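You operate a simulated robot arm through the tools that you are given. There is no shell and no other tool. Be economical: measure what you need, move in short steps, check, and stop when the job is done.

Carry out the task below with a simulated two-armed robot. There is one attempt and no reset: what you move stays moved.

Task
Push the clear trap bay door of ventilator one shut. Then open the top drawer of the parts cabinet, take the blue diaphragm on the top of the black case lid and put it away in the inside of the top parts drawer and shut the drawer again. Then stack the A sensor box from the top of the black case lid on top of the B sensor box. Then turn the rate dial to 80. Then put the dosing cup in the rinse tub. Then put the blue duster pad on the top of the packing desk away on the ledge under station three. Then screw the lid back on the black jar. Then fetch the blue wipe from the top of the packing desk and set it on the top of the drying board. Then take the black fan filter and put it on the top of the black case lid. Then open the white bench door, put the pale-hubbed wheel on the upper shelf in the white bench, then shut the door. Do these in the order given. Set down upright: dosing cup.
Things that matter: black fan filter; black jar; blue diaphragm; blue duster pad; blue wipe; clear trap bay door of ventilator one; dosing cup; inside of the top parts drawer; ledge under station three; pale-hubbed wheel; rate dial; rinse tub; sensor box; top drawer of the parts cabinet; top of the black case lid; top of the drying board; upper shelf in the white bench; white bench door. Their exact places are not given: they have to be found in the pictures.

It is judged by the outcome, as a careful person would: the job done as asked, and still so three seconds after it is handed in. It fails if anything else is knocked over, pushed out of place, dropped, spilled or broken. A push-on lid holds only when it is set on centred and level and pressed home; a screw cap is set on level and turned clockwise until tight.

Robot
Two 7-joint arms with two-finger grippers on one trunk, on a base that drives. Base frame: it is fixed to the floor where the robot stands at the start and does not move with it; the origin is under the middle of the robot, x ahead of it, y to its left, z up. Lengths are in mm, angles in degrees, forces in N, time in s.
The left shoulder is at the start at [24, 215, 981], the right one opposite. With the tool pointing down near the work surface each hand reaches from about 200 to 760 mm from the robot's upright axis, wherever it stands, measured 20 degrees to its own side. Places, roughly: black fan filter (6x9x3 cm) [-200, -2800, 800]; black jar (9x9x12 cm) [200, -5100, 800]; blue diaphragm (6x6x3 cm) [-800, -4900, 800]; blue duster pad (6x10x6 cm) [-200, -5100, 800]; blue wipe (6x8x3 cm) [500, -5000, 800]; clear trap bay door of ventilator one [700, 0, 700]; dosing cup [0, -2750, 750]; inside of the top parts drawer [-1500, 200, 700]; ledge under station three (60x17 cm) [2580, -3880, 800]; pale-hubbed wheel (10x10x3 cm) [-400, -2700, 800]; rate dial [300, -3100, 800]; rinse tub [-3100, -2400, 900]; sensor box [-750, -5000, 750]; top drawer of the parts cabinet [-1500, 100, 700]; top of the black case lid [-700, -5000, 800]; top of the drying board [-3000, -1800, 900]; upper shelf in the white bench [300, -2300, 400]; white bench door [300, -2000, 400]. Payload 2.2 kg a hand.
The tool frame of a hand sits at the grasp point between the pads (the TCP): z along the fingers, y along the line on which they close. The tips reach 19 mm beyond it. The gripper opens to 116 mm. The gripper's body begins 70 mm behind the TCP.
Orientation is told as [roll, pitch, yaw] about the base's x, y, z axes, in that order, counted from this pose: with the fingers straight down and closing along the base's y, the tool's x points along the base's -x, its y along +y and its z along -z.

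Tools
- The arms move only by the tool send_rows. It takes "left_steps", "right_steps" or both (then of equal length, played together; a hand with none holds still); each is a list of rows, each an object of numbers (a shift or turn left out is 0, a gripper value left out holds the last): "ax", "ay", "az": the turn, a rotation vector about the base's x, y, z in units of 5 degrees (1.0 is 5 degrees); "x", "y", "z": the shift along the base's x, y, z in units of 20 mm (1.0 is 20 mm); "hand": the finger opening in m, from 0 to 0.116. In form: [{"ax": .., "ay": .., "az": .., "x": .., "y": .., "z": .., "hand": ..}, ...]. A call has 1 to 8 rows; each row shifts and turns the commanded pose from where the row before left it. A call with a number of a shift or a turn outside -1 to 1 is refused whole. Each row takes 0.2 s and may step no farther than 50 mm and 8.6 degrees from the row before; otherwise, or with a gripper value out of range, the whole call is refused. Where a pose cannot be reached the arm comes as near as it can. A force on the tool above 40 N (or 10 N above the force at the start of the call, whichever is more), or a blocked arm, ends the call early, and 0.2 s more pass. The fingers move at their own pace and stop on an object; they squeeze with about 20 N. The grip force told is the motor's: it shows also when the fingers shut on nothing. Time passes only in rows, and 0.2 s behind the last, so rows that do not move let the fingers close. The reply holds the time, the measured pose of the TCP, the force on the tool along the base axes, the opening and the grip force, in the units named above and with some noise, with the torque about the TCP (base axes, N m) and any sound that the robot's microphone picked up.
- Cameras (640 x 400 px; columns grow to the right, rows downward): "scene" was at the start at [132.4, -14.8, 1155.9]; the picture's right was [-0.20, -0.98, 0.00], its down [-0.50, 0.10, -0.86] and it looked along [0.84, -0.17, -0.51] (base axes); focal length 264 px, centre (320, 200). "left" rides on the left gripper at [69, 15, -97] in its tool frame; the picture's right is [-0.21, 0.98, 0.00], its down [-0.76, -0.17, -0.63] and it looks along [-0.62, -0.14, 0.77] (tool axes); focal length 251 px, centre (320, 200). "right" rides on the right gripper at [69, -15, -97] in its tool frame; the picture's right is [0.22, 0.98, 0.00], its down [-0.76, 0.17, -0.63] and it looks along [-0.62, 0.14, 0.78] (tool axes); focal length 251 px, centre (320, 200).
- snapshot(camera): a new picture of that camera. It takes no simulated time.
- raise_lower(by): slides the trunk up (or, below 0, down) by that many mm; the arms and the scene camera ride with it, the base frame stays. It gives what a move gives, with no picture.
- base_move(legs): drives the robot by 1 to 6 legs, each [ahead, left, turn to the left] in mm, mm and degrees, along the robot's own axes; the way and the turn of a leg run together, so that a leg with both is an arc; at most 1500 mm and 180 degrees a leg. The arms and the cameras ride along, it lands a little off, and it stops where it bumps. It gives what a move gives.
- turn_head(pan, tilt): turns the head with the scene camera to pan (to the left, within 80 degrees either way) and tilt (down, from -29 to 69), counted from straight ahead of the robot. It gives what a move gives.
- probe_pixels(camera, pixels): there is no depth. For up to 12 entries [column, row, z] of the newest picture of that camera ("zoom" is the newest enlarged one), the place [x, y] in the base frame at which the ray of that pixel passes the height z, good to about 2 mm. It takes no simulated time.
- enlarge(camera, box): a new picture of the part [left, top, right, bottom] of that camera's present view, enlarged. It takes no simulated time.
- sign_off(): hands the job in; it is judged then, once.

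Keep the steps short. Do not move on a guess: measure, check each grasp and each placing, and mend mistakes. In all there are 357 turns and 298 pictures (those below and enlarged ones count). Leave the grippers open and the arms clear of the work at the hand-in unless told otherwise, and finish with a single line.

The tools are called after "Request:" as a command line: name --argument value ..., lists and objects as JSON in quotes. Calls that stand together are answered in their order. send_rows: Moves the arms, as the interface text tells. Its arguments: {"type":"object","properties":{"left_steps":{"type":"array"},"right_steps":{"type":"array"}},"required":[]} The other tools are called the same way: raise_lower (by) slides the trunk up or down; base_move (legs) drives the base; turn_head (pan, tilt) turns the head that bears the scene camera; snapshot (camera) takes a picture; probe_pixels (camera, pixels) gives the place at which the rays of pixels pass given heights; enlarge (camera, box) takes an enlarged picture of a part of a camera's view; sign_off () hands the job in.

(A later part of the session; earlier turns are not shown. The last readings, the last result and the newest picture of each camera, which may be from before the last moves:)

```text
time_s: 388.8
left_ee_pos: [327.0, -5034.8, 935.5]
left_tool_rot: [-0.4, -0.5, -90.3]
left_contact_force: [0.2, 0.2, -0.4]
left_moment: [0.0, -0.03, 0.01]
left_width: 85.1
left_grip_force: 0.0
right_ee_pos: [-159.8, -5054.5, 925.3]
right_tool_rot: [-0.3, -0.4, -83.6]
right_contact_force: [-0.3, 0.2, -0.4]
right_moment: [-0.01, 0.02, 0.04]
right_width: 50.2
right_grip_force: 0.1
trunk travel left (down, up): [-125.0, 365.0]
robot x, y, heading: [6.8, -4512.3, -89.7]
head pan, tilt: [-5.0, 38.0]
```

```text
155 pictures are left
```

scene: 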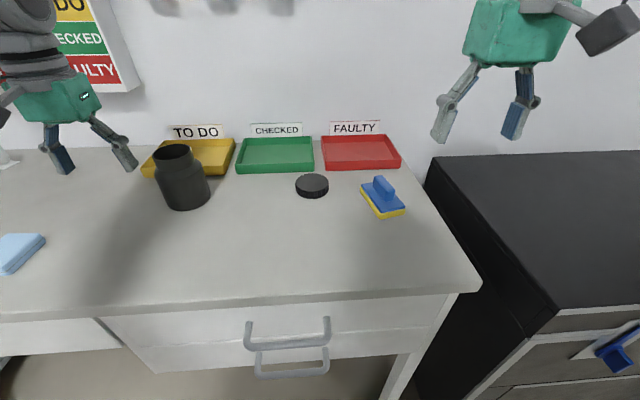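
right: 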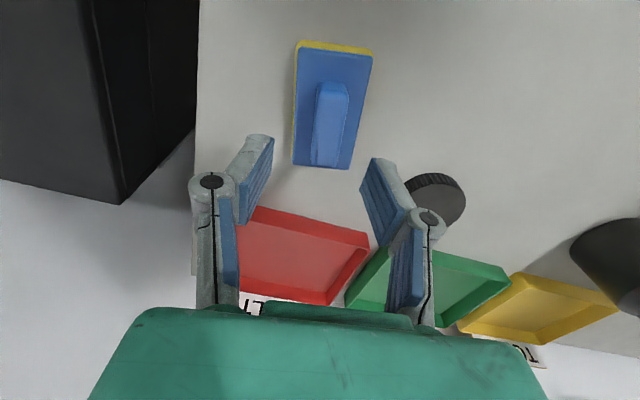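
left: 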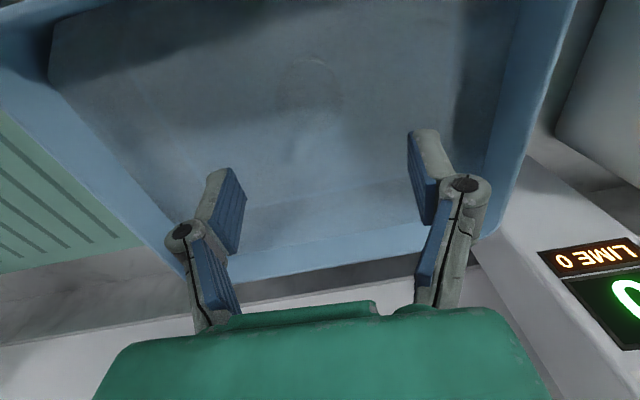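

The grip is 6 mm right and 5 mm further, and 5° more turned. I correct and descend to z 848.

Request:
send_rows --right_steps '[{"x": 0.3, "y": -0.25, "az": 1}, {"z": -1}, {"z": -1}, {"z": -1}, {"z": -0.4}, {}]'

Request:
snapshot --camera "right"

```text
time_s: 390.2
left_ee_pos: [326.6, -5036.3, 935.9]
left_tool_rot: [-0.4, -0.4, -90.2]
left_contact_force: [-0.9, 0.1, -0.4]
left_moment: [-0.03, -0.02, -0.02]
left_width: 85.0
left_grip_force: 0.1
right_ee_pos: [-152.9, -5060.1, 856.4]
right_tool_rot: [-0.3, -0.4, -78.7]
right_contact_force: [-0.6, 0.0, -0.9]
right_moment: [-0.01, 0.0, 0.03]
right_width: 49.8
right_grip_force: 0.1
trunk travel left (down, up): [-125.0, 365.0]
robot x, y, heading: [9.1, -4511.3, -89.5]
head pan, tilt: [-5.0, 38.0]
```

```text
154 pictures are left
```

right: 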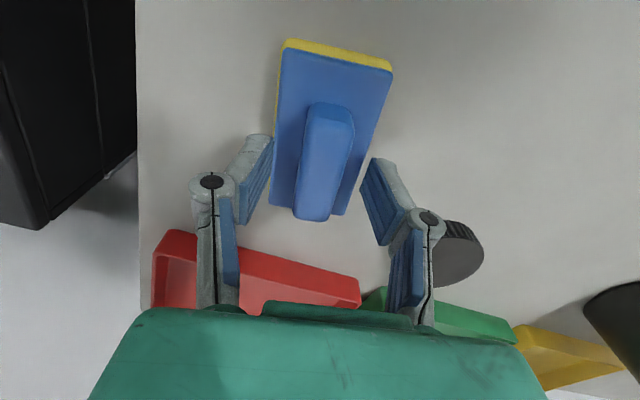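

Centred. I go 9 mm lower and close on the grip.

Request:
send_rows --right_steps '[{"z": -0.45}, {}, {"hand": 0.0}, {}, {}]'

Request:
send_rows --right_steps '[{"z": 0.5}, {"z": 1}, {"z": 1}, {"z": 1}, {"z": 1}, {}]'

Request:
snapshot --camera "right"

```text
time_s: 391.4
left_ee_pos: [326.4, -5035.7, 934.7]
left_tool_rot: [-0.4, -0.4, -90.1]
left_contact_force: [-0.1, -0.5, 0.0]
left_moment: [-0.02, 0.03, 0.01]
left_width: 84.5
left_grip_force: 0.0
right_ee_pos: [-153.0, -5058.4, 847.0]
right_tool_rot: [-0.3, -0.4, -78.6]
right_contact_force: [0.4, 0.2, 0.6]
right_moment: [0.02, -0.01, 0.03]
right_width: 22.6
right_grip_force: 20.0
trunk travel left (down, up): [-125.0, 365.0]
robot x, y, heading: [12.6, -4511.7, -89.6]
head pan, tilt: [-5.0, 38.0]
```

```text
time_s: 392.8
left_ee_pos: [326.9, -5035.5, 934.3]
left_tool_rot: [-0.4, -0.4, -90.2]
left_contact_force: [-0.4, -0.5, -0.7]
left_moment: [-0.01, -0.02, -0.03]
left_width: 84.8
left_grip_force: 0.0
right_ee_pos: [-154.3, -5060.8, 935.7]
right_tool_rot: [-0.4, -0.5, -78.6]
right_contact_force: [-1.1, -0.2, -0.8]
right_moment: [0.01, 0.0, -0.01]
right_width: 22.7
right_grip_force: 20.2
trunk travel left (down, up): [-125.0, 365.0]
robot x, y, heading: [12.8, -4512.8, -89.5]
head pan, tilt: [-5.0, 38.0]
```

```text
153 pictures are left
```

right: 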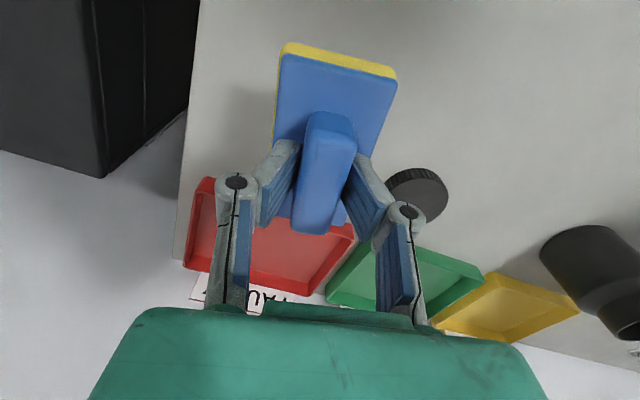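

The pad is held. I back off and turn toward +x to look for station three's ledge.

Request:
base_move --legs '[[-640, 0, 0], [0, 0, 90]]'

Request:
turn_head --pan 0 --tilt 18

Request:
snapshot --camera "scene"

```text
time_s: 400.2
left_ee_pos: [539.6, -3555.5, 937.0]
left_tool_rot: [-0.2, -0.3, -0.8]
left_contact_force: [0.3, 0.3, -0.1]
left_moment: [-0.02, -0.01, 0.01]
left_width: 85.1
left_grip_force: 0.0
right_ee_pos: [559.3, -4036.5, 936.9]
right_tool_rot: [-0.3, -0.4, 10.7]
right_contact_force: [0.0, 0.2, 0.0]
right_moment: [0.04, 0.0, 0.03]
right_width: 22.7
right_grip_force: 19.7
trunk travel left (down, up): [-125.0, 365.0]
robot x, y, heading: [15.3, -3867.6, -0.4]
head pan, tilt: [-5.0, 38.0]
```

```text
time_s: 401.1
left_ee_pos: [537.4, -3556.6, 938.6]
left_tool_rot: [-0.4, -0.7, -0.8]
left_contact_force: [-0.1, -0.2, -0.6]
left_moment: [0.01, -0.02, -0.02]
left_width: 85.0
left_grip_force: 0.0
right_ee_pos: [556.5, -4038.3, 937.5]
right_tool_rot: [-0.3, -0.5, 10.8]
right_contact_force: [0.5, 0.1, -1.3]
right_moment: [0.03, 0.01, -0.03]
right_width: 22.3
right_grip_force: 20.1
trunk travel left (down, up): [-125.0, 365.0]
robot x, y, heading: [14.3, -3870.3, -0.3]
head pan, tilt: [0.0, 18.0]
```

```text
152 pictures are left
```

scene: 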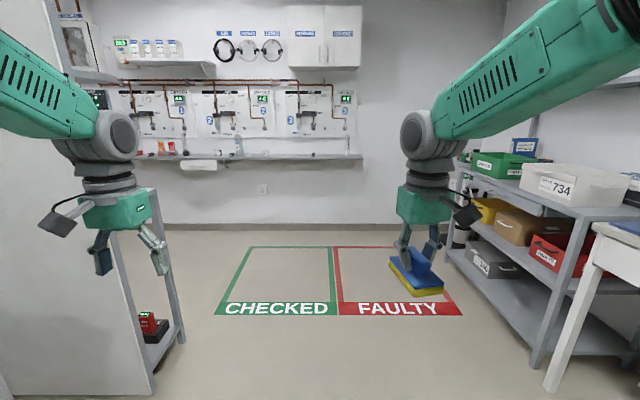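

Request:
enlarge --camera "scene" --box '[110, 70, 370, 180]'

Request:
probe_pixels --camera "scene" --pixels '[[360, 156, 800], [280, 157, 800], [130, 158, 800], [360, 228, 0], [185, 340, 0], [150, 392, 0], [540, 365, 0], [450, 255, 0]]'

```text
2.46 times, centred on (240, 125) of scene
```

zoom: 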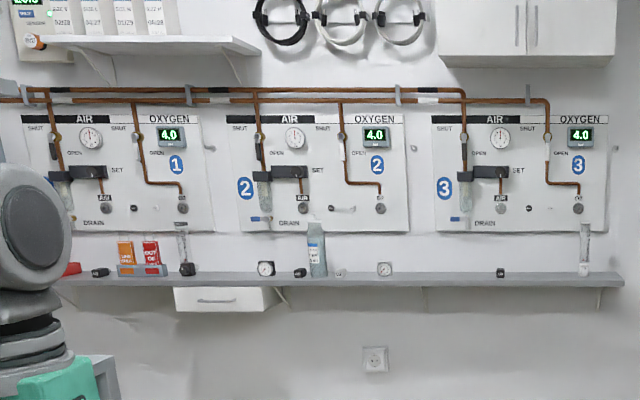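

```text
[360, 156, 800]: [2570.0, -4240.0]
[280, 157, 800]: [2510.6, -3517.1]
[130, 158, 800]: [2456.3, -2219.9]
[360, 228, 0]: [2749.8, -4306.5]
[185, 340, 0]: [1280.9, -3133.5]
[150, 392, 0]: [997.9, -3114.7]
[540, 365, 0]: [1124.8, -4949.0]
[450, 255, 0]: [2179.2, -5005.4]
```

Station three's ledge is at the right part (zoom 440–620, row 278), with a black cap and a tube on it. I drive closer.

Request:
base_move --legs '[[1400, 60, 0.3]]'

Request:
turn_head --pan -5 --tilt 25

Request:
snapshot --camera "scene"

Request:
enlarge --camera "scene" --box '[220, 100, 440, 240]'

```text
time_s: 407.9
left_ee_pos: [1915.4, -3527.4, 936.9]
left_tool_rot: [-0.4, -0.6, -2.0]
left_contact_force: [0.8, -0.7, -0.3]
left_moment: [0.03, 0.0, 0.03]
left_width: 85.0
left_grip_force: 0.0
right_ee_pos: [1923.6, -4008.8, 937.9]
right_tool_rot: [-0.4, -0.5, 9.6]
right_contact_force: [0.2, 0.1, -1.0]
right_moment: [-0.01, 0.0, 0.01]
right_width: 22.4
right_grip_force: 20.0
trunk travel left (down, up): [-125.0, 365.0]
robot x, y, heading: [1384.0, -3828.1, -1.4]
head pan, tilt: [0.0, 18.0]
```

```text
time_s: 408.6
left_ee_pos: [1909.9, -3527.6, 939.6]
left_tool_rot: [-0.4, -0.8, -2.1]
left_contact_force: [0.5, 0.4, -0.4]
left_moment: [0.0, 0.02, 0.0]
left_width: 84.6
left_grip_force: 0.1
right_ee_pos: [1920.2, -4008.8, 940.3]
right_tool_rot: [-0.4, -0.7, 9.6]
right_contact_force: [-0.3, 0.0, -0.1]
right_moment: [0.0, 0.01, 0.02]
right_width: 22.5
right_grip_force: 20.3
trunk travel left (down, up): [-125.0, 365.0]
robot x, y, heading: [1384.3, -3828.2, -1.5]
head pan, tilt: [-5.0, 25.0]
```

```text
150 pictures are left
```

scene: 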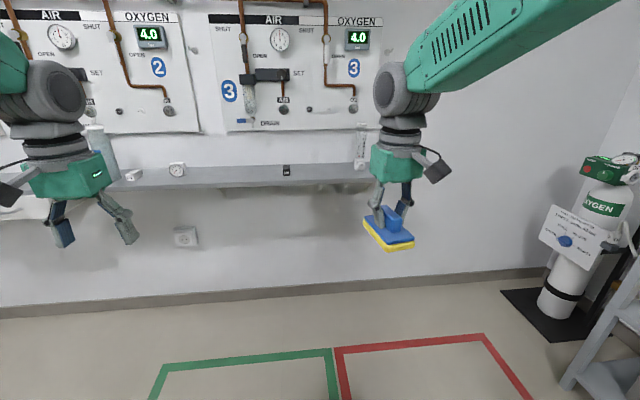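

```text
2.86 times, centred on (330, 170) of scene
```

zoom: 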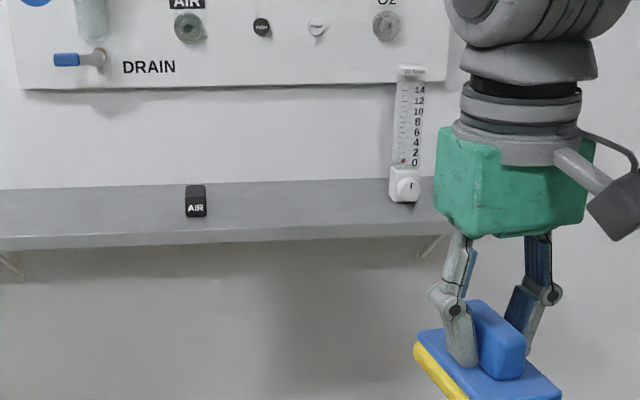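

Request:
probe_pixels --camera "scene" --pixels '[[302, 185, 780], [302, 185, 820], [286, 175, 800], [360, 172, 800], [323, 174, 800], [302, 165, 800], [302, 292, 0]]'

Request:
snapshot --camera "right"

Request:
snapshot --camera "left"

```text
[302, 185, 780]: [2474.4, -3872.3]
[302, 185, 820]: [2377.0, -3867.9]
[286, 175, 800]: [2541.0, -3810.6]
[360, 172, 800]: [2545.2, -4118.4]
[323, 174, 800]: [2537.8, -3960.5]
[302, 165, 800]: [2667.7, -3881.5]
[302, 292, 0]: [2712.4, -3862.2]
```

```text
148 pictures are left
```

right: 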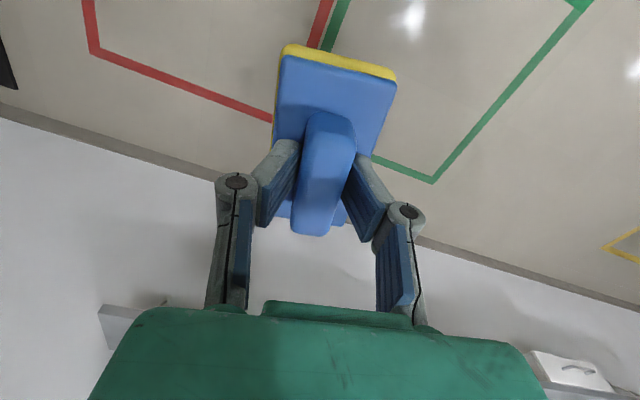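

```text
147 pictures are left
```

left: 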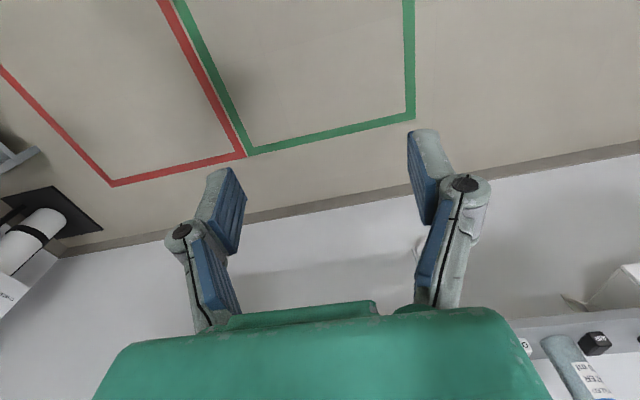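

Ledge top z≈787, wall at x≈2712; free space around y≈−3960. I drive up.

Request:
base_move --legs '[[560, 60, 1.5]]'

Request:
turn_head --pan -10 --tilt 35

Request:
snapshot --camera "scene"

Request:
snapshot --camera "right"

```text
time_s: 411.8
left_ee_pos: [2474.5, -3474.9, 939.4]
left_tool_rot: [-0.2, -0.7, -1.5]
left_contact_force: [0.6, -0.1, -0.3]
left_moment: [0.02, -0.04, 0.0]
left_width: 85.3
left_grip_force: 0.0
right_ee_pos: [2488.7, -3957.0, 939.7]
right_tool_rot: [-0.3, -0.7, 10.1]
right_contact_force: [-0.4, 0.3, -0.5]
right_moment: [-0.01, -0.02, -0.03]
right_width: 22.5
right_grip_force: 19.7
trunk travel left (down, up): [-125.0, 365.0]
robot x, y, heading: [1947.1, -3781.9, -1.0]
head pan, tilt: [-5.0, 25.0]
```

```text
time_s: 412.6
left_ee_pos: [2470.1, -3475.0, 941.4]
left_tool_rot: [-0.3, -1.0, -1.4]
left_contact_force: [0.3, -0.7, 0.3]
left_moment: [-0.02, 0.01, 0.0]
left_width: 85.0
left_grip_force: 0.0
right_ee_pos: [2484.2, -3958.6, 941.8]
right_tool_rot: [-0.4, -0.9, 10.1]
right_contact_force: [0.6, 0.7, -0.2]
right_moment: [0.0, -0.01, 0.0]
right_width: 22.6
right_grip_force: 20.2
trunk travel left (down, up): [-125.0, 365.0]
robot x, y, heading: [1951.1, -3781.1, -1.1]
head pan, tilt: [-10.0, 35.0]
```

```text
146 pictures are left
```

scene: 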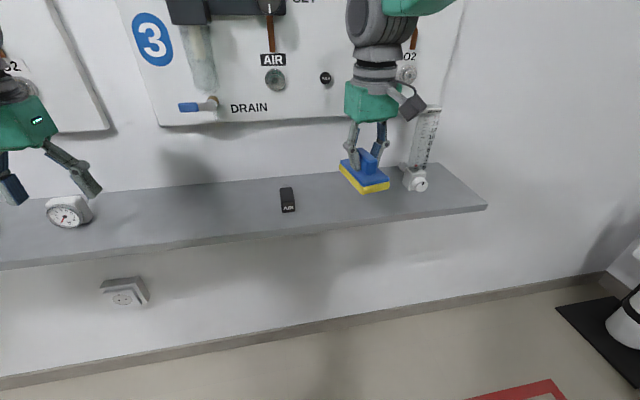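

```text
145 pictures are left
```

right: 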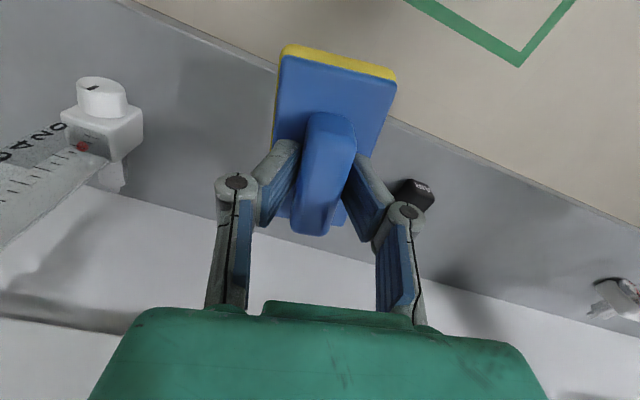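

Request:
probe_pixels --camera "scene" --pixels '[[288, 189, 800], [288, 189, 840], [420, 190, 780], [420, 190, 800], [487, 207, 780], [487, 207, 800], [440, 163, 800]]'

Request:
probe_pixels --camera "right" --pixels '[[424, 190, 800], [424, 190, 840], [120, 195, 780], [105, 85, 800], [450, 148, 780], [450, 148, 800]]'

```text
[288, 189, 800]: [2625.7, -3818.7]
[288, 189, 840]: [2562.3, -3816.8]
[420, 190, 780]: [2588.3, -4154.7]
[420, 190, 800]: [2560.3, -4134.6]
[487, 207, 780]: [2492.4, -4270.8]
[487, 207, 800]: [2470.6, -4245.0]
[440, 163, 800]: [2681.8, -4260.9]
```

```text
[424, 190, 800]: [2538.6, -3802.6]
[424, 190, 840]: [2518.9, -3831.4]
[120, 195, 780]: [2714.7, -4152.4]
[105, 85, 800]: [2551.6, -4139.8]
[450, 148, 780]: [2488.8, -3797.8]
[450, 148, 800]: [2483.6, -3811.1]
```

The ledge spans x≈2487…2712, z≈785. I bring the pad over [2575, −3962].

Request:
send_rows --right_steps '[{"x": 0.9}, {"x": 0.9}, {"x": 0.9}, {"x": 0.9}, {"x": 0.9}, {"z": -1}, {"z": -1}, {}]'

Request:
snapshot --camera "right"

Request:
enlarge --camera "scene" --box '[240, 80, 480, 260]'

```text
time_s: 414.4
left_ee_pos: [2470.6, -3474.8, 941.5]
left_tool_rot: [-0.3, -1.0, -1.6]
left_contact_force: [0.0, 0.2, 0.3]
left_moment: [0.0, -0.01, 0.0]
left_width: 85.2
left_grip_force: 0.2
right_ee_pos: [2573.8, -3957.8, 899.9]
right_tool_rot: [-0.4, -0.9, 10.2]
right_contact_force: [-0.2, 0.8, -1.5]
right_moment: [-0.02, 0.0, 0.0]
right_width: 22.5
right_grip_force: 20.3
trunk travel left (down, up): [-125.0, 365.0]
robot x, y, heading: [1950.4, -3780.5, -1.0]
head pan, tilt: [-10.0, 35.0]
```

```text
144 pictures are left
```

right: 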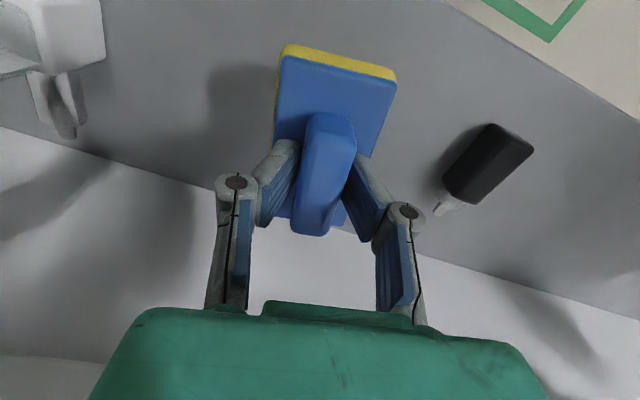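

```text
2.22 times, centred on (360, 170) of scene
```

zoom: 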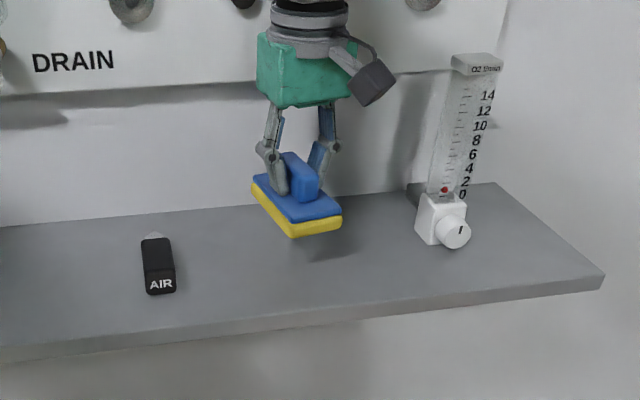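

Clear space all round. I lower until contact.

Request:
send_rows --right_steps '[{"z": -0.8}, {"z": -0.8}, {"z": -0.7}, {"z": -0.5}, {"z": -0.25}, {"z": -0.25}, {}]'

```text
time_s: 415.9
left_ee_pos: [2469.4, -3475.9, 941.7]
left_tool_rot: [-0.3, -1.0, -1.6]
left_contact_force: [-0.2, -0.7, -0.1]
left_moment: [-0.01, 0.01, 0.01]
left_width: 85.1
left_grip_force: 0.1
right_ee_pos: [2575.7, -3957.6, 844.0]
right_tool_rot: [-0.5, -1.7, 10.0]
right_contact_force: [-3.3, -0.3, 14.1]
right_moment: [0.08, 0.61, 0.01]
right_width: 22.7
right_grip_force: 19.9
trunk travel left (down, up): [-125.0, 365.0]
robot x, y, heading: [1946.8, -3782.3, -0.9]
head pan, tilt: [-10.0, 35.0]
stopped in row 7 (right hand): the force on the tool passed its limit at 42 N (the readings are from after the stop); the commanded pose is now the measured one
```

Touched down (ledge z≈800). I release and lift away.

Request:
send_rows --right_steps '[{"z": 0.1}, {"hand": 0.05}, {}, {"z": 1}, {"z": 1}, {"z": 1}, {"z": 1}, {"x": -1, "z": 0.5}]'

Request:
send_rows --right_steps '[{"x": -1, "az": -0.5}, {"x": -1, "az": -0.5}, {"x": -1, "az": -0.5}, {"x": -1, "az": -0.5}, {"az": -0.3}]'

Request:
snapshot --camera "scene"

```text
time_s: 417.7
left_ee_pos: [2468.0, -3476.0, 942.6]
left_tool_rot: [-0.4, -1.0, -1.5]
left_contact_force: [-1.3, 0.2, 0.4]
left_moment: [0.0, -0.04, -0.01]
left_width: 85.3
left_grip_force: 0.1
right_ee_pos: [2554.4, -3956.6, 936.4]
right_tool_rot: [-0.5, -1.8, 10.0]
right_contact_force: [-0.2, 0.2, -1.0]
right_moment: [-0.02, -0.02, 0.02]
right_width: 50.2
right_grip_force: 0.1
trunk travel left (down, up): [-125.0, 365.0]
robot x, y, heading: [1947.9, -3779.6, -1.2]
head pan, tilt: [-10.0, 35.0]
```

```text
time_s: 418.9
left_ee_pos: [2470.3, -3475.8, 941.3]
left_tool_rot: [-0.4, -1.0, -1.6]
left_contact_force: [-0.2, 1.1, 0.2]
left_moment: [0.01, 0.02, 0.02]
left_width: 84.6
left_grip_force: 0.1
right_ee_pos: [2476.5, -3957.9, 932.7]
right_tool_rot: [-0.6, -1.6, -1.5]
right_contact_force: [0.6, 0.9, -0.5]
right_moment: [-0.01, 0.0, 0.02]
right_width: 50.0
right_grip_force: 0.1
trunk travel left (down, up): [-125.0, 365.0]
robot x, y, heading: [1949.4, -3782.0, -1.0]
head pan, tilt: [-10.0, 35.0]
```

```text
142 pictures are left
```

scene: 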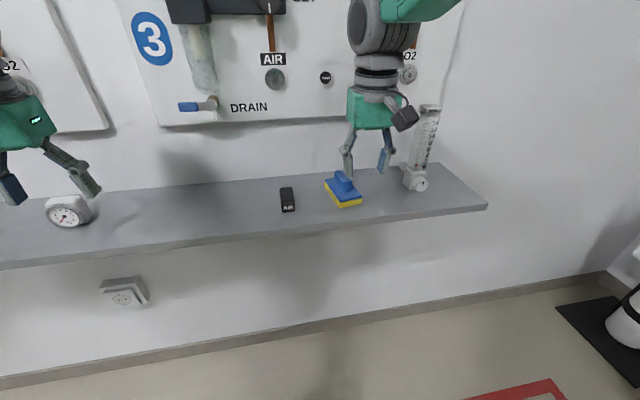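

The pad rests on the ledge. Next, the black jar's lid. I drive back to the packing desk.

Request:
base_move --legs '[[-1300, 0, 1], [-440, 0, 0], [0, 0, -90], [560, 0, 0]]'

Request:
turn_head --pan 0 --tilt 38

Request:
snapshot --camera "scene"

```text
time_s: 434.2
left_ee_pos: [522.0, -4823.4, 941.3]
left_tool_rot: [-0.3, -1.0, -91.6]
left_contact_force: [0.0, -0.8, 0.5]
left_moment: [0.02, 0.01, -0.01]
left_width: 85.0
left_grip_force: 0.2
right_ee_pos: [41.4, -4828.5, 933.4]
right_tool_rot: [-0.4, -1.6, -91.6]
right_contact_force: [-0.3, -1.2, -0.1]
right_moment: [0.0, 0.0, 0.03]
right_width: 50.1
right_grip_force: 0.1
trunk travel left (down, up): [-125.0, 365.0]
robot x, y, heading: [217.3, -4298.0, -91.1]
head pan, tilt: [-10.0, 35.0]
```

```text
time_s: 434.9
left_ee_pos: [524.0, -4819.6, 943.2]
left_tool_rot: [-0.4, -1.2, -91.6]
left_contact_force: [0.1, 0.5, 0.0]
left_moment: [0.0, -0.01, -0.02]
left_width: 85.1
left_grip_force: 0.0
right_ee_pos: [40.5, -4824.1, 935.4]
right_tool_rot: [-0.4, -1.8, -91.6]
right_contact_force: [-0.2, 0.1, 0.4]
right_moment: [0.0, 0.01, -0.01]
right_width: 49.8
right_grip_force: 0.0
trunk travel left (down, up): [-125.0, 365.0]
robot x, y, heading: [218.9, -4301.5, -91.1]
head pan, tilt: [0.0, 38.0]
```

```text
141 pictures are left
```

scene: 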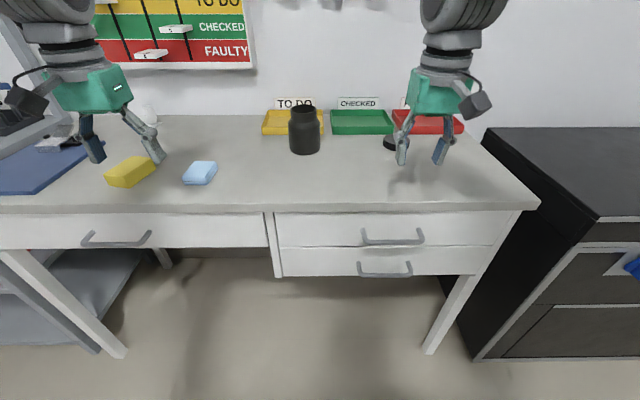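

Request:
base_move --legs '[[190, 0, 1.1]]'

Request:
turn_head --pan -8 --tilt 40

Request:
snapshot --camera "scene"

Request:
enlarge --camera "scene" --box '[250, 80, 450, 200]'

Request:
snapshot --camera "right"

```text
time_s: 436.5
left_ee_pos: [530.2, -5004.3, 943.7]
left_tool_rot: [-0.4, -1.1, -90.5]
left_contact_force: [-0.2, -0.5, -0.5]
left_moment: [0.03, -0.01, -0.03]
left_width: 84.9
left_grip_force: 0.1
right_ee_pos: [50.0, -5020.6, 935.7]
right_tool_rot: [-0.5, -1.7, -90.4]
right_contact_force: [-0.1, 0.7, 0.1]
right_moment: [0.0, 0.0, 0.02]
right_width: 50.0
right_grip_force: 0.0
trunk travel left (down, up): [-125.0, 365.0]
robot x, y, heading: [216.6, -4489.2, -89.6]
head pan, tilt: [0.0, 38.0]
```

```text
time_s: 437.2
left_ee_pos: [530.7, -5000.2, 945.5]
left_tool_rot: [-0.4, -1.3, -90.4]
left_contact_force: [-0.8, 0.0, 0.2]
left_moment: [-0.02, -0.02, -0.01]
left_width: 85.0
left_grip_force: 0.0
right_ee_pos: [49.5, -5015.4, 936.9]
right_tool_rot: [-0.5, -1.9, -90.4]
right_contact_force: [-0.6, 0.6, 1.4]
right_moment: [-0.01, 0.02, 0.0]
right_width: 50.2
right_grip_force: 0.1
trunk travel left (down, up): [-125.0, 365.0]
robot x, y, heading: [216.2, -4492.3, -89.8]
head pan, tilt: [-8.0, 40.0]
```

```text
140 pictures are left
```

scene: 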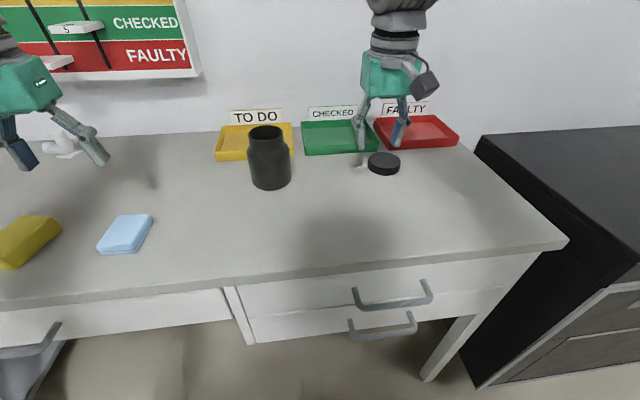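

```text
3.20 times, centred on (350, 140) of scene
```

zoom: 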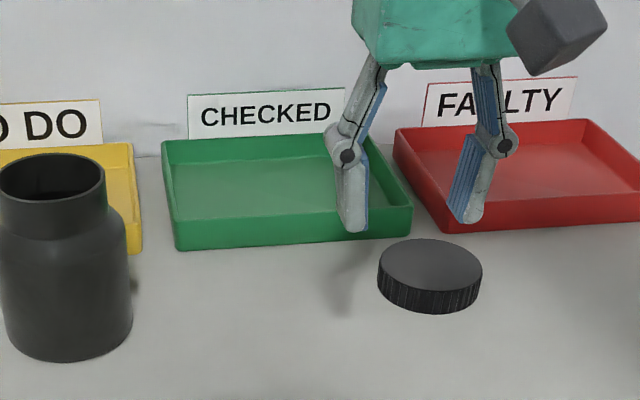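

```text
138 pictures are left
```

right: 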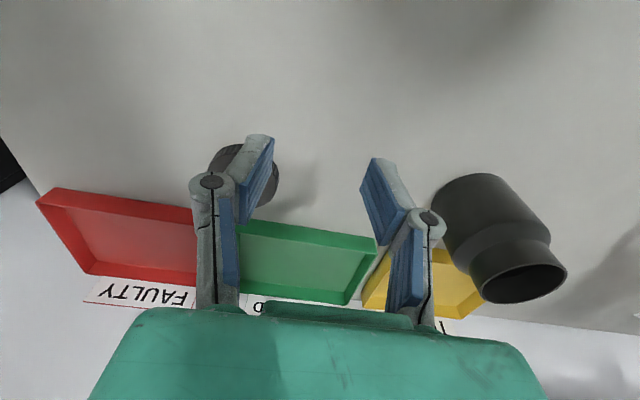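

Request:
probe_pixels --camera "scene" --pixels '[[266, 133, 900], [266, 133, 930], [384.4, 159.4, 815], [384.4, 159.4, 830], [368, 159.4, 820], [401, 159.4, 820], [271, 178, 803], [266, 133, 920]]'

Request:
probe_pixels --camera "right" --pixels '[[518, 285, 900], [518, 285, 930], [470, 285, 920], [566, 283, 920]]'

```text
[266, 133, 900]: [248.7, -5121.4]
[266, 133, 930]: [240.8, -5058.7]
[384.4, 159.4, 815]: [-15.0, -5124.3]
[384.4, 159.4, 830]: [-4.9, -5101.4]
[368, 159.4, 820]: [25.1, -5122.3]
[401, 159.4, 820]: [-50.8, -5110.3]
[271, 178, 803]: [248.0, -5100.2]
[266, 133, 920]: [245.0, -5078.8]
```

```text
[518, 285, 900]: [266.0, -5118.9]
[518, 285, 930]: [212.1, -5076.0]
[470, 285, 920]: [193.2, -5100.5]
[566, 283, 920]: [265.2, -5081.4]
```

Jar axis ≈ [246, −5100], rim z≈911; lid ≈ [−11, −5112], about 75 mm wide. I move the right hand above the lid.

Request:
send_rows --right_steps '[{"x": -0.8, "y": -1, "hand": 0.1, "ax": 0.17}, {"x": -0.8, "y": -1, "ax": 0.17}, {"x": -0.8, "y": -1}, {"x": -0.6, "y": -1}, {"y": -0.7}, {}]'

Request:
snapshot --camera "right"

```text
time_s: 438.6
left_ee_pos: [531.0, -5000.6, 945.3]
left_tool_rot: [-0.2, -1.4, -90.4]
left_contact_force: [-0.8, 1.1, 0.4]
left_moment: [0.0, 0.01, -0.03]
left_width: 84.8
left_grip_force: 0.0
right_ee_pos: [-9.9, -5112.0, 936.9]
right_tool_rot: [-0.6, -0.2, -90.3]
right_contact_force: [0.0, 0.6, -0.7]
right_moment: [0.0, 0.01, 0.0]
right_width: 99.8
right_grip_force: 0.0
trunk travel left (down, up): [-125.0, 365.0]
robot x, y, heading: [218.0, -4490.7, -89.9]
head pan, tilt: [-8.0, 40.0]
```

```text
137 pictures are left
```

right: 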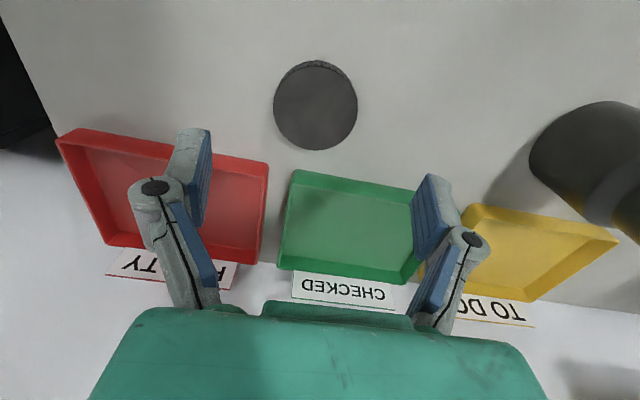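

The lid is centred to 3 mm. I descend to z 826.

Request:
send_rows --right_steps '[{"x": -0.12, "y": -0.12, "z": -1}, {"z": -1}, {"z": -1}, {"z": -1}, {"z": -1}, {"z": -0.5}, {}]'

Request:
snapshot --camera "right"

Request:
enlarge --camera "scene" --box '[320, 100, 460, 200]'

```text
time_s: 440.2
left_ee_pos: [531.8, -5001.5, 944.9]
left_tool_rot: [-0.3, -1.3, -90.5]
left_contact_force: [-0.2, 0.3, 0.1]
left_moment: [0.0, 0.02, -0.01]
left_width: 84.8
left_grip_force: 0.1
right_ee_pos: [-12.3, -5112.6, 825.1]
right_tool_rot: [-0.5, -0.2, -90.3]
right_contact_force: [0.7, -0.2, 0.4]
right_moment: [-0.03, 0.02, 0.01]
right_width: 100.0
right_grip_force: 0.1
trunk travel left (down, up): [-125.0, 365.0]
robot x, y, heading: [216.6, -4489.9, -89.6]
head pan, tilt: [-8.0, 40.0]
```

```text
136 pictures are left
```

right: 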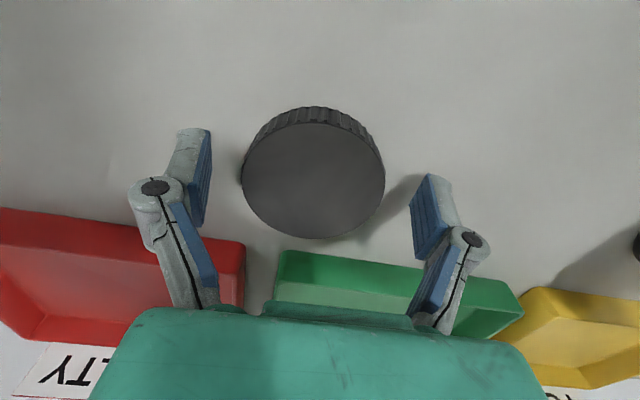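

```text
4.00 times, centred on (390, 150) of scene
```

zoom: 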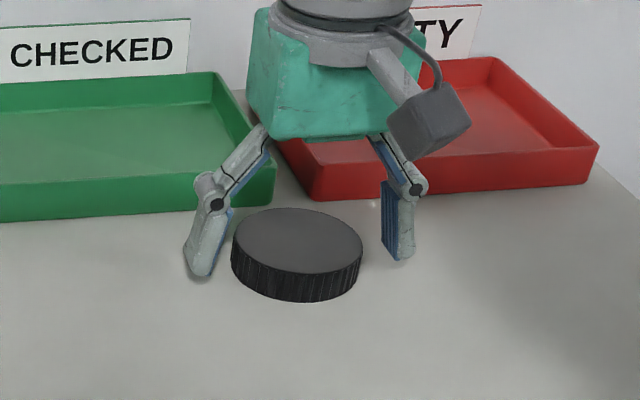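

The lid centre is ~7 mm nearer me; I correct and close.

Request:
send_rows --right_steps '[{"x": -0.15, "y": 0.36}, {}, {"hand": 0.05}, {}, {}]'

Request:
snapshot --camera "right"

```text
time_s: 441.4
left_ee_pos: [532.1, -5000.1, 944.6]
left_tool_rot: [-0.3, -1.3, -90.4]
left_contact_force: [0.2, -0.6, 0.9]
left_moment: [0.02, 0.0, -0.01]
left_width: 84.9
left_grip_force: 0.0
right_ee_pos: [-14.6, -5104.4, 825.9]
right_tool_rot: [-0.5, -0.1, -90.4]
right_contact_force: [0.4, 0.3, 0.9]
right_moment: [-0.04, -0.01, 0.01]
right_width: 73.6
right_grip_force: 20.4
trunk travel left (down, up): [-125.0, 365.0]
robot x, y, heading: [220.3, -4492.3, -89.4]
head pan, tilt: [-8.0, 40.0]
```

```text
134 pictures are left
```

right: 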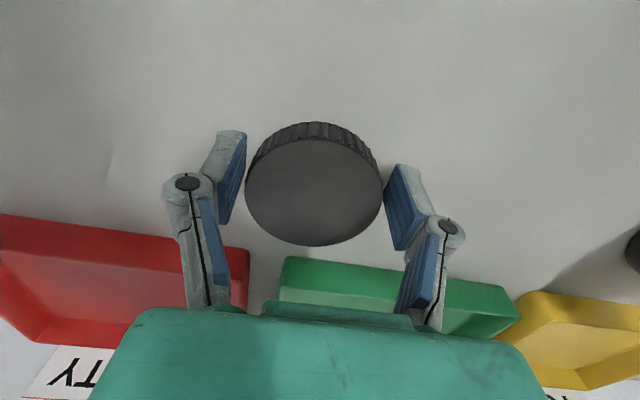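

The lid is gripped (73.6 mm). I lift it high, then tilt the left hand forward to hold the jar's body from the front.

Request:
send_rows --right_steps '[{"z": 0.5}, {"z": 1}, {"z": 1}, {"z": 1}, {"z": 1}, {"z": 1}, {"z": 1}, {"z": 1}]' --left_steps '[{"ax": -1, "hand": 0.116}, {"ax": -1}, {"ax": -1}, {"ax": -1}, {"ax": -1}, {"ax": -1}, {"ax": -1}, {"ax": -1}]'

Request:
base_move --legs '[[-60, 0, 0]]'

Request:
send_rows --left_steps '[{"ax": -1, "x": -1}, {"ax": -1, "x": -1}, {"ax": -1, "x": -1}, {"ax": -1, "x": -1}, {"x": -1}, {"x": -1}, {"x": -1}, {"x": -1}]' --right_steps '[{"z": 1}, {"z": 1}, {}, {}, {}, {}, {}, {}]'

Request:
snapshot --camera "left"

Request:
snapshot --camera "scene"

```text
time_s: 443.2
left_ee_pos: [530.9, -5001.2, 943.9]
left_tool_rot: [0.0, -41.4, -90.5]
left_contact_force: [-0.1, 0.0, 0.3]
left_moment: [0.0, -0.01, -0.01]
left_width: 115.8
left_grip_force: 0.0
right_ee_pos: [-18.3, -5105.6, 976.8]
right_tool_rot: [-0.5, -0.3, -90.4]
right_contact_force: [0.9, 0.3, -0.9]
right_moment: [-0.04, 0.0, 0.01]
right_width: 73.5
right_grip_force: 19.9
trunk travel left (down, up): [-125.0, 365.0]
robot x, y, heading: [215.6, -4494.3, -89.6]
head pan, tilt: [-8.0, 40.0]
```

```text
time_s: 444.1
left_ee_pos: [531.0, -4938.9, 945.3]
left_tool_rot: [0.1, -41.5, -90.4]
left_contact_force: [-0.4, 0.8, 0.4]
left_moment: [0.04, 0.0, 0.02]
left_width: 116.1
left_grip_force: 0.1
right_ee_pos: [-17.0, -5044.8, 977.7]
right_tool_rot: [-0.5, -0.4, -90.3]
right_contact_force: [-0.5, 0.8, -0.1]
right_moment: [-0.03, -0.03, -0.02]
right_width: 73.4
right_grip_force: 20.0
trunk travel left (down, up): [-125.0, 365.0]
robot x, y, heading: [221.2, -4432.1, -89.8]
head pan, tilt: [-8.0, 40.0]
```

```text
time_s: 445.9
left_ee_pos: [370.9, -4938.8, 947.7]
left_tool_rot: [0.6, -61.6, -91.0]
left_contact_force: [0.0, 0.3, 0.3]
left_moment: [0.0, -0.04, 0.0]
left_width: 116.1
left_grip_force: 0.0
right_ee_pos: [-18.7, -5045.0, 1019.7]
right_tool_rot: [-0.4, -0.5, -90.2]
right_contact_force: [0.0, -0.1, -0.3]
right_moment: [-0.02, 0.01, 0.01]
right_width: 73.0
right_grip_force: 19.9
trunk travel left (down, up): [-125.0, 365.0]
robot x, y, heading: [212.6, -4432.0, -89.5]
head pan, tilt: [-8.0, 40.0]
```

```text
133 pictures are left
```

left: 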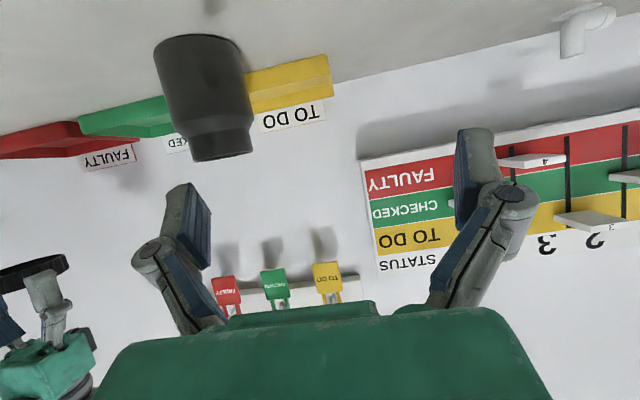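

```text
132 pictures are left
```

scene: 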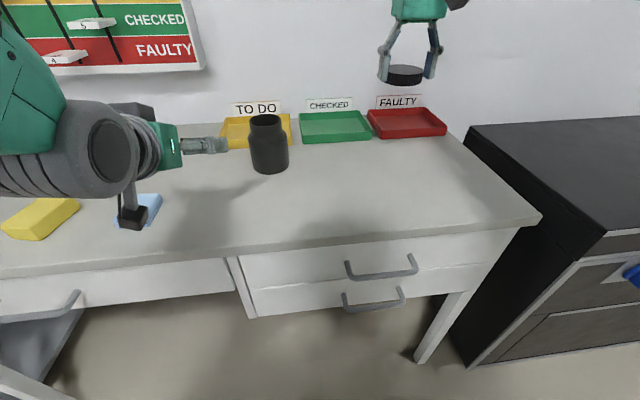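

The left hand is tilted. I ease the tilt to ~49°, centre on the jar's x, and lower in front of it.

Request:
send_rows --left_steps '[{"x": -1, "ax": 0.8}, {"x": -1, "ax": 0.8}, {"x": -1, "ax": 0.8}, {"x": -1, "az": 0.2}, {"x": -1}, {"x": -1, "z": -0.5}, {"x": -0.2, "z": -1}, {"z": -1}]'

Request:
send_rows --left_steps '[{"z": -1}, {"z": -0.6}, {}]'

Request:
snapshot --camera "left"

Request:
snapshot --camera "scene"

```text
time_s: 447.7
left_ee_pos: [245.4, -4937.2, 897.0]
left_tool_rot: [0.1, -49.5, -89.6]
left_contact_force: [0.2, -0.5, -0.3]
left_moment: [0.0, -0.03, -0.03]
left_width: 115.7
left_grip_force: 0.1
right_ee_pos: [-16.3, -5045.3, 1017.1]
right_tool_rot: [-0.4, -0.5, -90.3]
right_contact_force: [-0.4, 0.1, -1.3]
right_moment: [0.01, 0.02, 0.01]
right_width: 72.8
right_grip_force: 19.7
trunk travel left (down, up): [-125.0, 365.0]
robot x, y, heading: [218.7, -4431.8, -89.5]
head pan, tilt: [-8.0, 40.0]
```

```text
time_s: 448.5
left_ee_pos: [243.1, -4936.2, 864.2]
left_tool_rot: [0.2, -49.7, -89.5]
left_contact_force: [-0.1, 0.1, 0.4]
left_moment: [0.04, 0.03, 0.01]
left_width: 116.2
left_grip_force: 0.1
right_ee_pos: [-17.3, -5044.3, 1017.9]
right_tool_rot: [-0.4, -0.5, -90.3]
right_contact_force: [-0.2, 1.1, -1.1]
right_moment: [-0.01, 0.01, -0.04]
right_width: 72.5
right_grip_force: 20.6
trunk travel left (down, up): [-125.0, 365.0]
robot x, y, heading: [219.8, -4429.6, -89.6]
head pan, tilt: [-8.0, 40.0]
```

```text
131 pictures are left
```

left: 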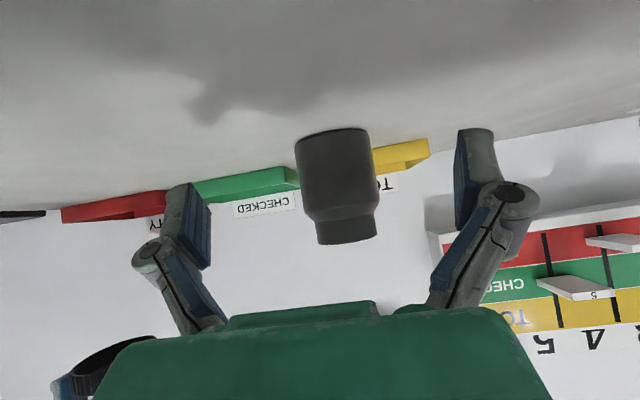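

```text
130 pictures are left
```

scene: 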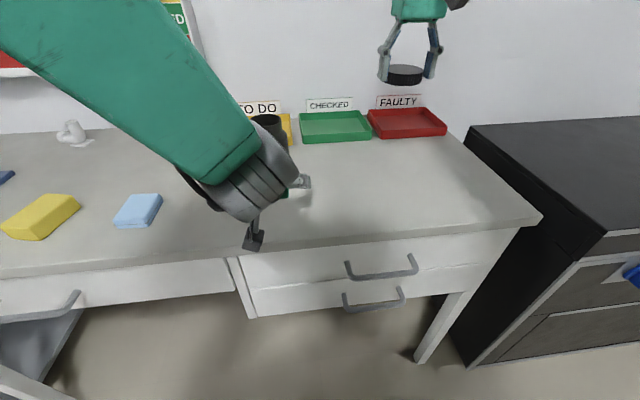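

The jar lines up between the fingers. I advance 100 mm.

Request:
send_rows --left_steps '[{"y": -1}, {"y": -1}, {"y": -1}, {"y": -1, "z": -0.3}, {"y": -1, "z": -0.2}, {}]'

Request:
snapshot --camera "left"

```text
time_s: 450.1
left_ee_pos: [254.6, -5042.8, 882.3]
left_tool_rot: [-3.6, -51.1, -85.2]
left_contact_force: [0.1, 0.1, -0.3]
left_moment: [-0.03, 0.02, 0.02]
left_width: 116.2
left_grip_force: 0.1
right_ee_pos: [-17.8, -5040.8, 1021.7]
right_tool_rot: [-0.4, -0.7, -90.3]
right_contact_force: [0.1, -0.1, 0.3]
right_moment: [0.03, 0.01, 0.01]
right_width: 72.7
right_grip_force: 20.4
trunk travel left (down, up): [-125.0, 365.0]
robot x, y, heading: [218.1, -4430.2, -90.1]
head pan, tilt: [-8.0, 40.0]
stopped in row 6 (left hand): the arm was blocked; the commanded pose is now the measured one
```

```text
129 pictures are left
```

left: 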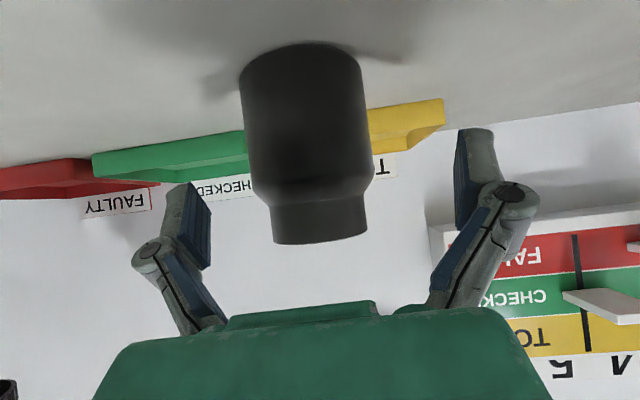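

The left arm blocks itself in that pose. I will retract it and try screwing with the right hand alone, pressing lightly; the jar's own stand may hold it.

Request:
send_rows --left_steps '[{"y": 1}, {"y": 1}, {"y": 1}, {"y": 1, "z": 0.5}, {"y": 1, "z": 1, "ax": 1}, {"z": 1, "x": 1, "ax": 1}, {"z": 1, "x": 1, "ax": 1}, {"x": 1, "ax": 1}]'

Request:
send_rows --left_steps '[{"x": 1, "ax": 1}, {"x": 1, "ax": 1}, {"x": 1, "ax": 1}, {"x": 1, "ax": 1}, {"x": 1, "ax": 1}, {"x": 1, "ax": 1}, {"x": 1}, {"x": 1}]'

Request:
snapshot --camera "scene"

```text
time_s: 451.9
left_ee_pos: [319.2, -4943.5, 948.8]
left_tool_rot: [-1.6, -30.9, -86.7]
left_contact_force: [-0.4, -0.4, -0.6]
left_moment: [0.01, 0.03, -0.03]
left_width: 116.1
left_grip_force: 0.0
right_ee_pos: [-15.0, -5041.8, 1021.3]
right_tool_rot: [-0.6, -0.7, -90.4]
right_contact_force: [-0.7, -0.8, 0.2]
right_moment: [0.05, 0.02, 0.02]
right_width: 72.2
right_grip_force: 20.3
trunk travel left (down, up): [-125.0, 365.0]
robot x, y, heading: [219.9, -4429.5, -89.6]
head pan, tilt: [-8.0, 40.0]
```

```text
time_s: 453.7
left_ee_pos: [478.3, -4939.2, 950.3]
left_tool_rot: [-0.1, -1.1, -87.1]
left_contact_force: [0.7, 0.3, -0.7]
left_moment: [0.02, -0.01, -0.02]
left_width: 115.8
left_grip_force: 0.1
right_ee_pos: [-16.0, -5041.4, 1020.5]
right_tool_rot: [-0.6, -0.7, -90.3]
right_contact_force: [0.2, -0.3, -0.2]
right_moment: [0.04, 0.0, -0.01]
right_width: 71.9
right_grip_force: 20.3
trunk travel left (down, up): [-125.0, 365.0]
robot x, y, heading: [216.1, -4432.0, -89.8]
head pan, tilt: [-8.0, 40.0]
```

```text
128 pictures are left
```

scene: 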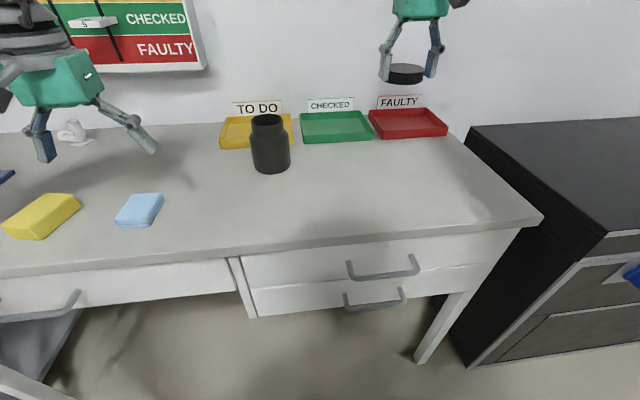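

I check the lid in the grip and move the robot so the jar is comfortably in front of the right arm.

Request:
base_move --legs '[[0, 230, 0], [40, 0, 0]]'

Request:
snapshot --camera "right"

Request:
snapshot --camera "scene"

```text
time_s: 455.9
left_ee_pos: [703.3, -4981.1, 948.3]
left_tool_rot: [-0.4, -1.1, -87.4]
left_contact_force: [0.7, -0.8, -0.6]
left_moment: [0.05, 0.06, -0.03]
left_width: 115.9
left_grip_force: 0.0
right_ee_pos: [211.9, -5079.6, 1021.4]
right_tool_rot: [-0.9, -0.6, -90.4]
right_contact_force: [0.4, -0.8, -1.2]
right_moment: [0.08, 0.07, -0.01]
right_width: 71.9
right_grip_force: 20.9
trunk travel left (down, up): [-125.0, 365.0]
robot x, y, heading: [443.2, -4472.8, -89.9]
head pan, tilt: [-8.0, 40.0]
```

```text
127 pictures are left
```

right: 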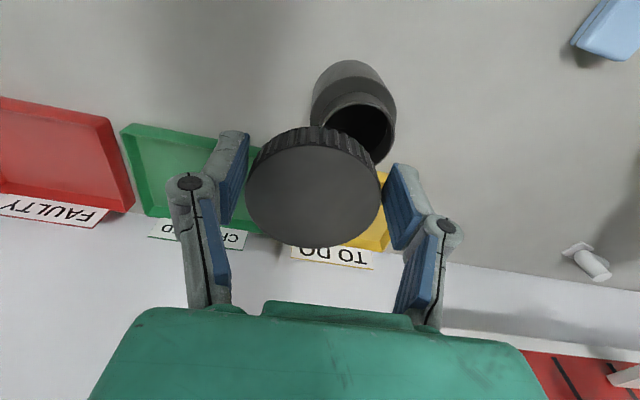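

```text
126 pictures are left
```

scene: 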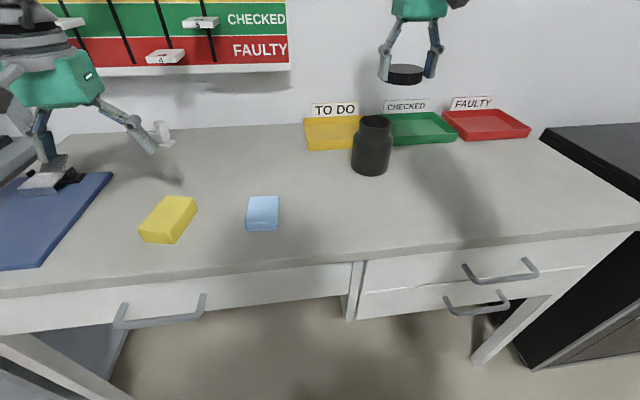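

Request:
enlarge --camera "right" --box '[290, 40, 430, 180]'

Request:
enlarge --camera "scene" --box '[330, 40, 450, 190]'

```text
2.86 times, centred on (360, 110) of right
```

zoom: 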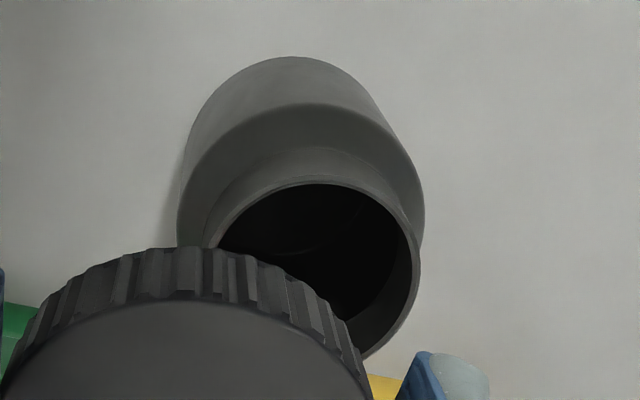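

```text
2.67 times, centred on (390, 115) of scene
```

zoom: 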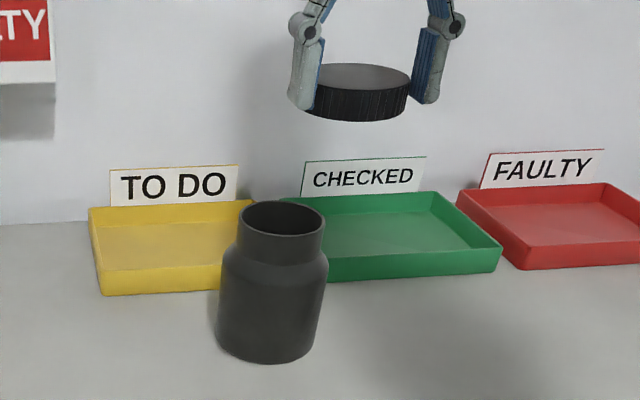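

Request:
probe_pixels --camera "zoom" --pixels '[[281, 219, 905], [281, 219, 920], [239, 219, 915], [326, 219, 915]]'

Request:
probe_pixels --camera "right" --pixels '[[357.2, 138, 905], [357.2, 138, 920], [319, 136, 915], [395, 132, 915], [356.5, 103, 915]]'

```text
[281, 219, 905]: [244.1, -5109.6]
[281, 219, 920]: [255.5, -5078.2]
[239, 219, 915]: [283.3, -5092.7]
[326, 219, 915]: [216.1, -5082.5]
```

```text
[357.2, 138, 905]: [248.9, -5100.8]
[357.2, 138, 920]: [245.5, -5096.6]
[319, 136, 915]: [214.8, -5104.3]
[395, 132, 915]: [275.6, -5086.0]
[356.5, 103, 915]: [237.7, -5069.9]
```

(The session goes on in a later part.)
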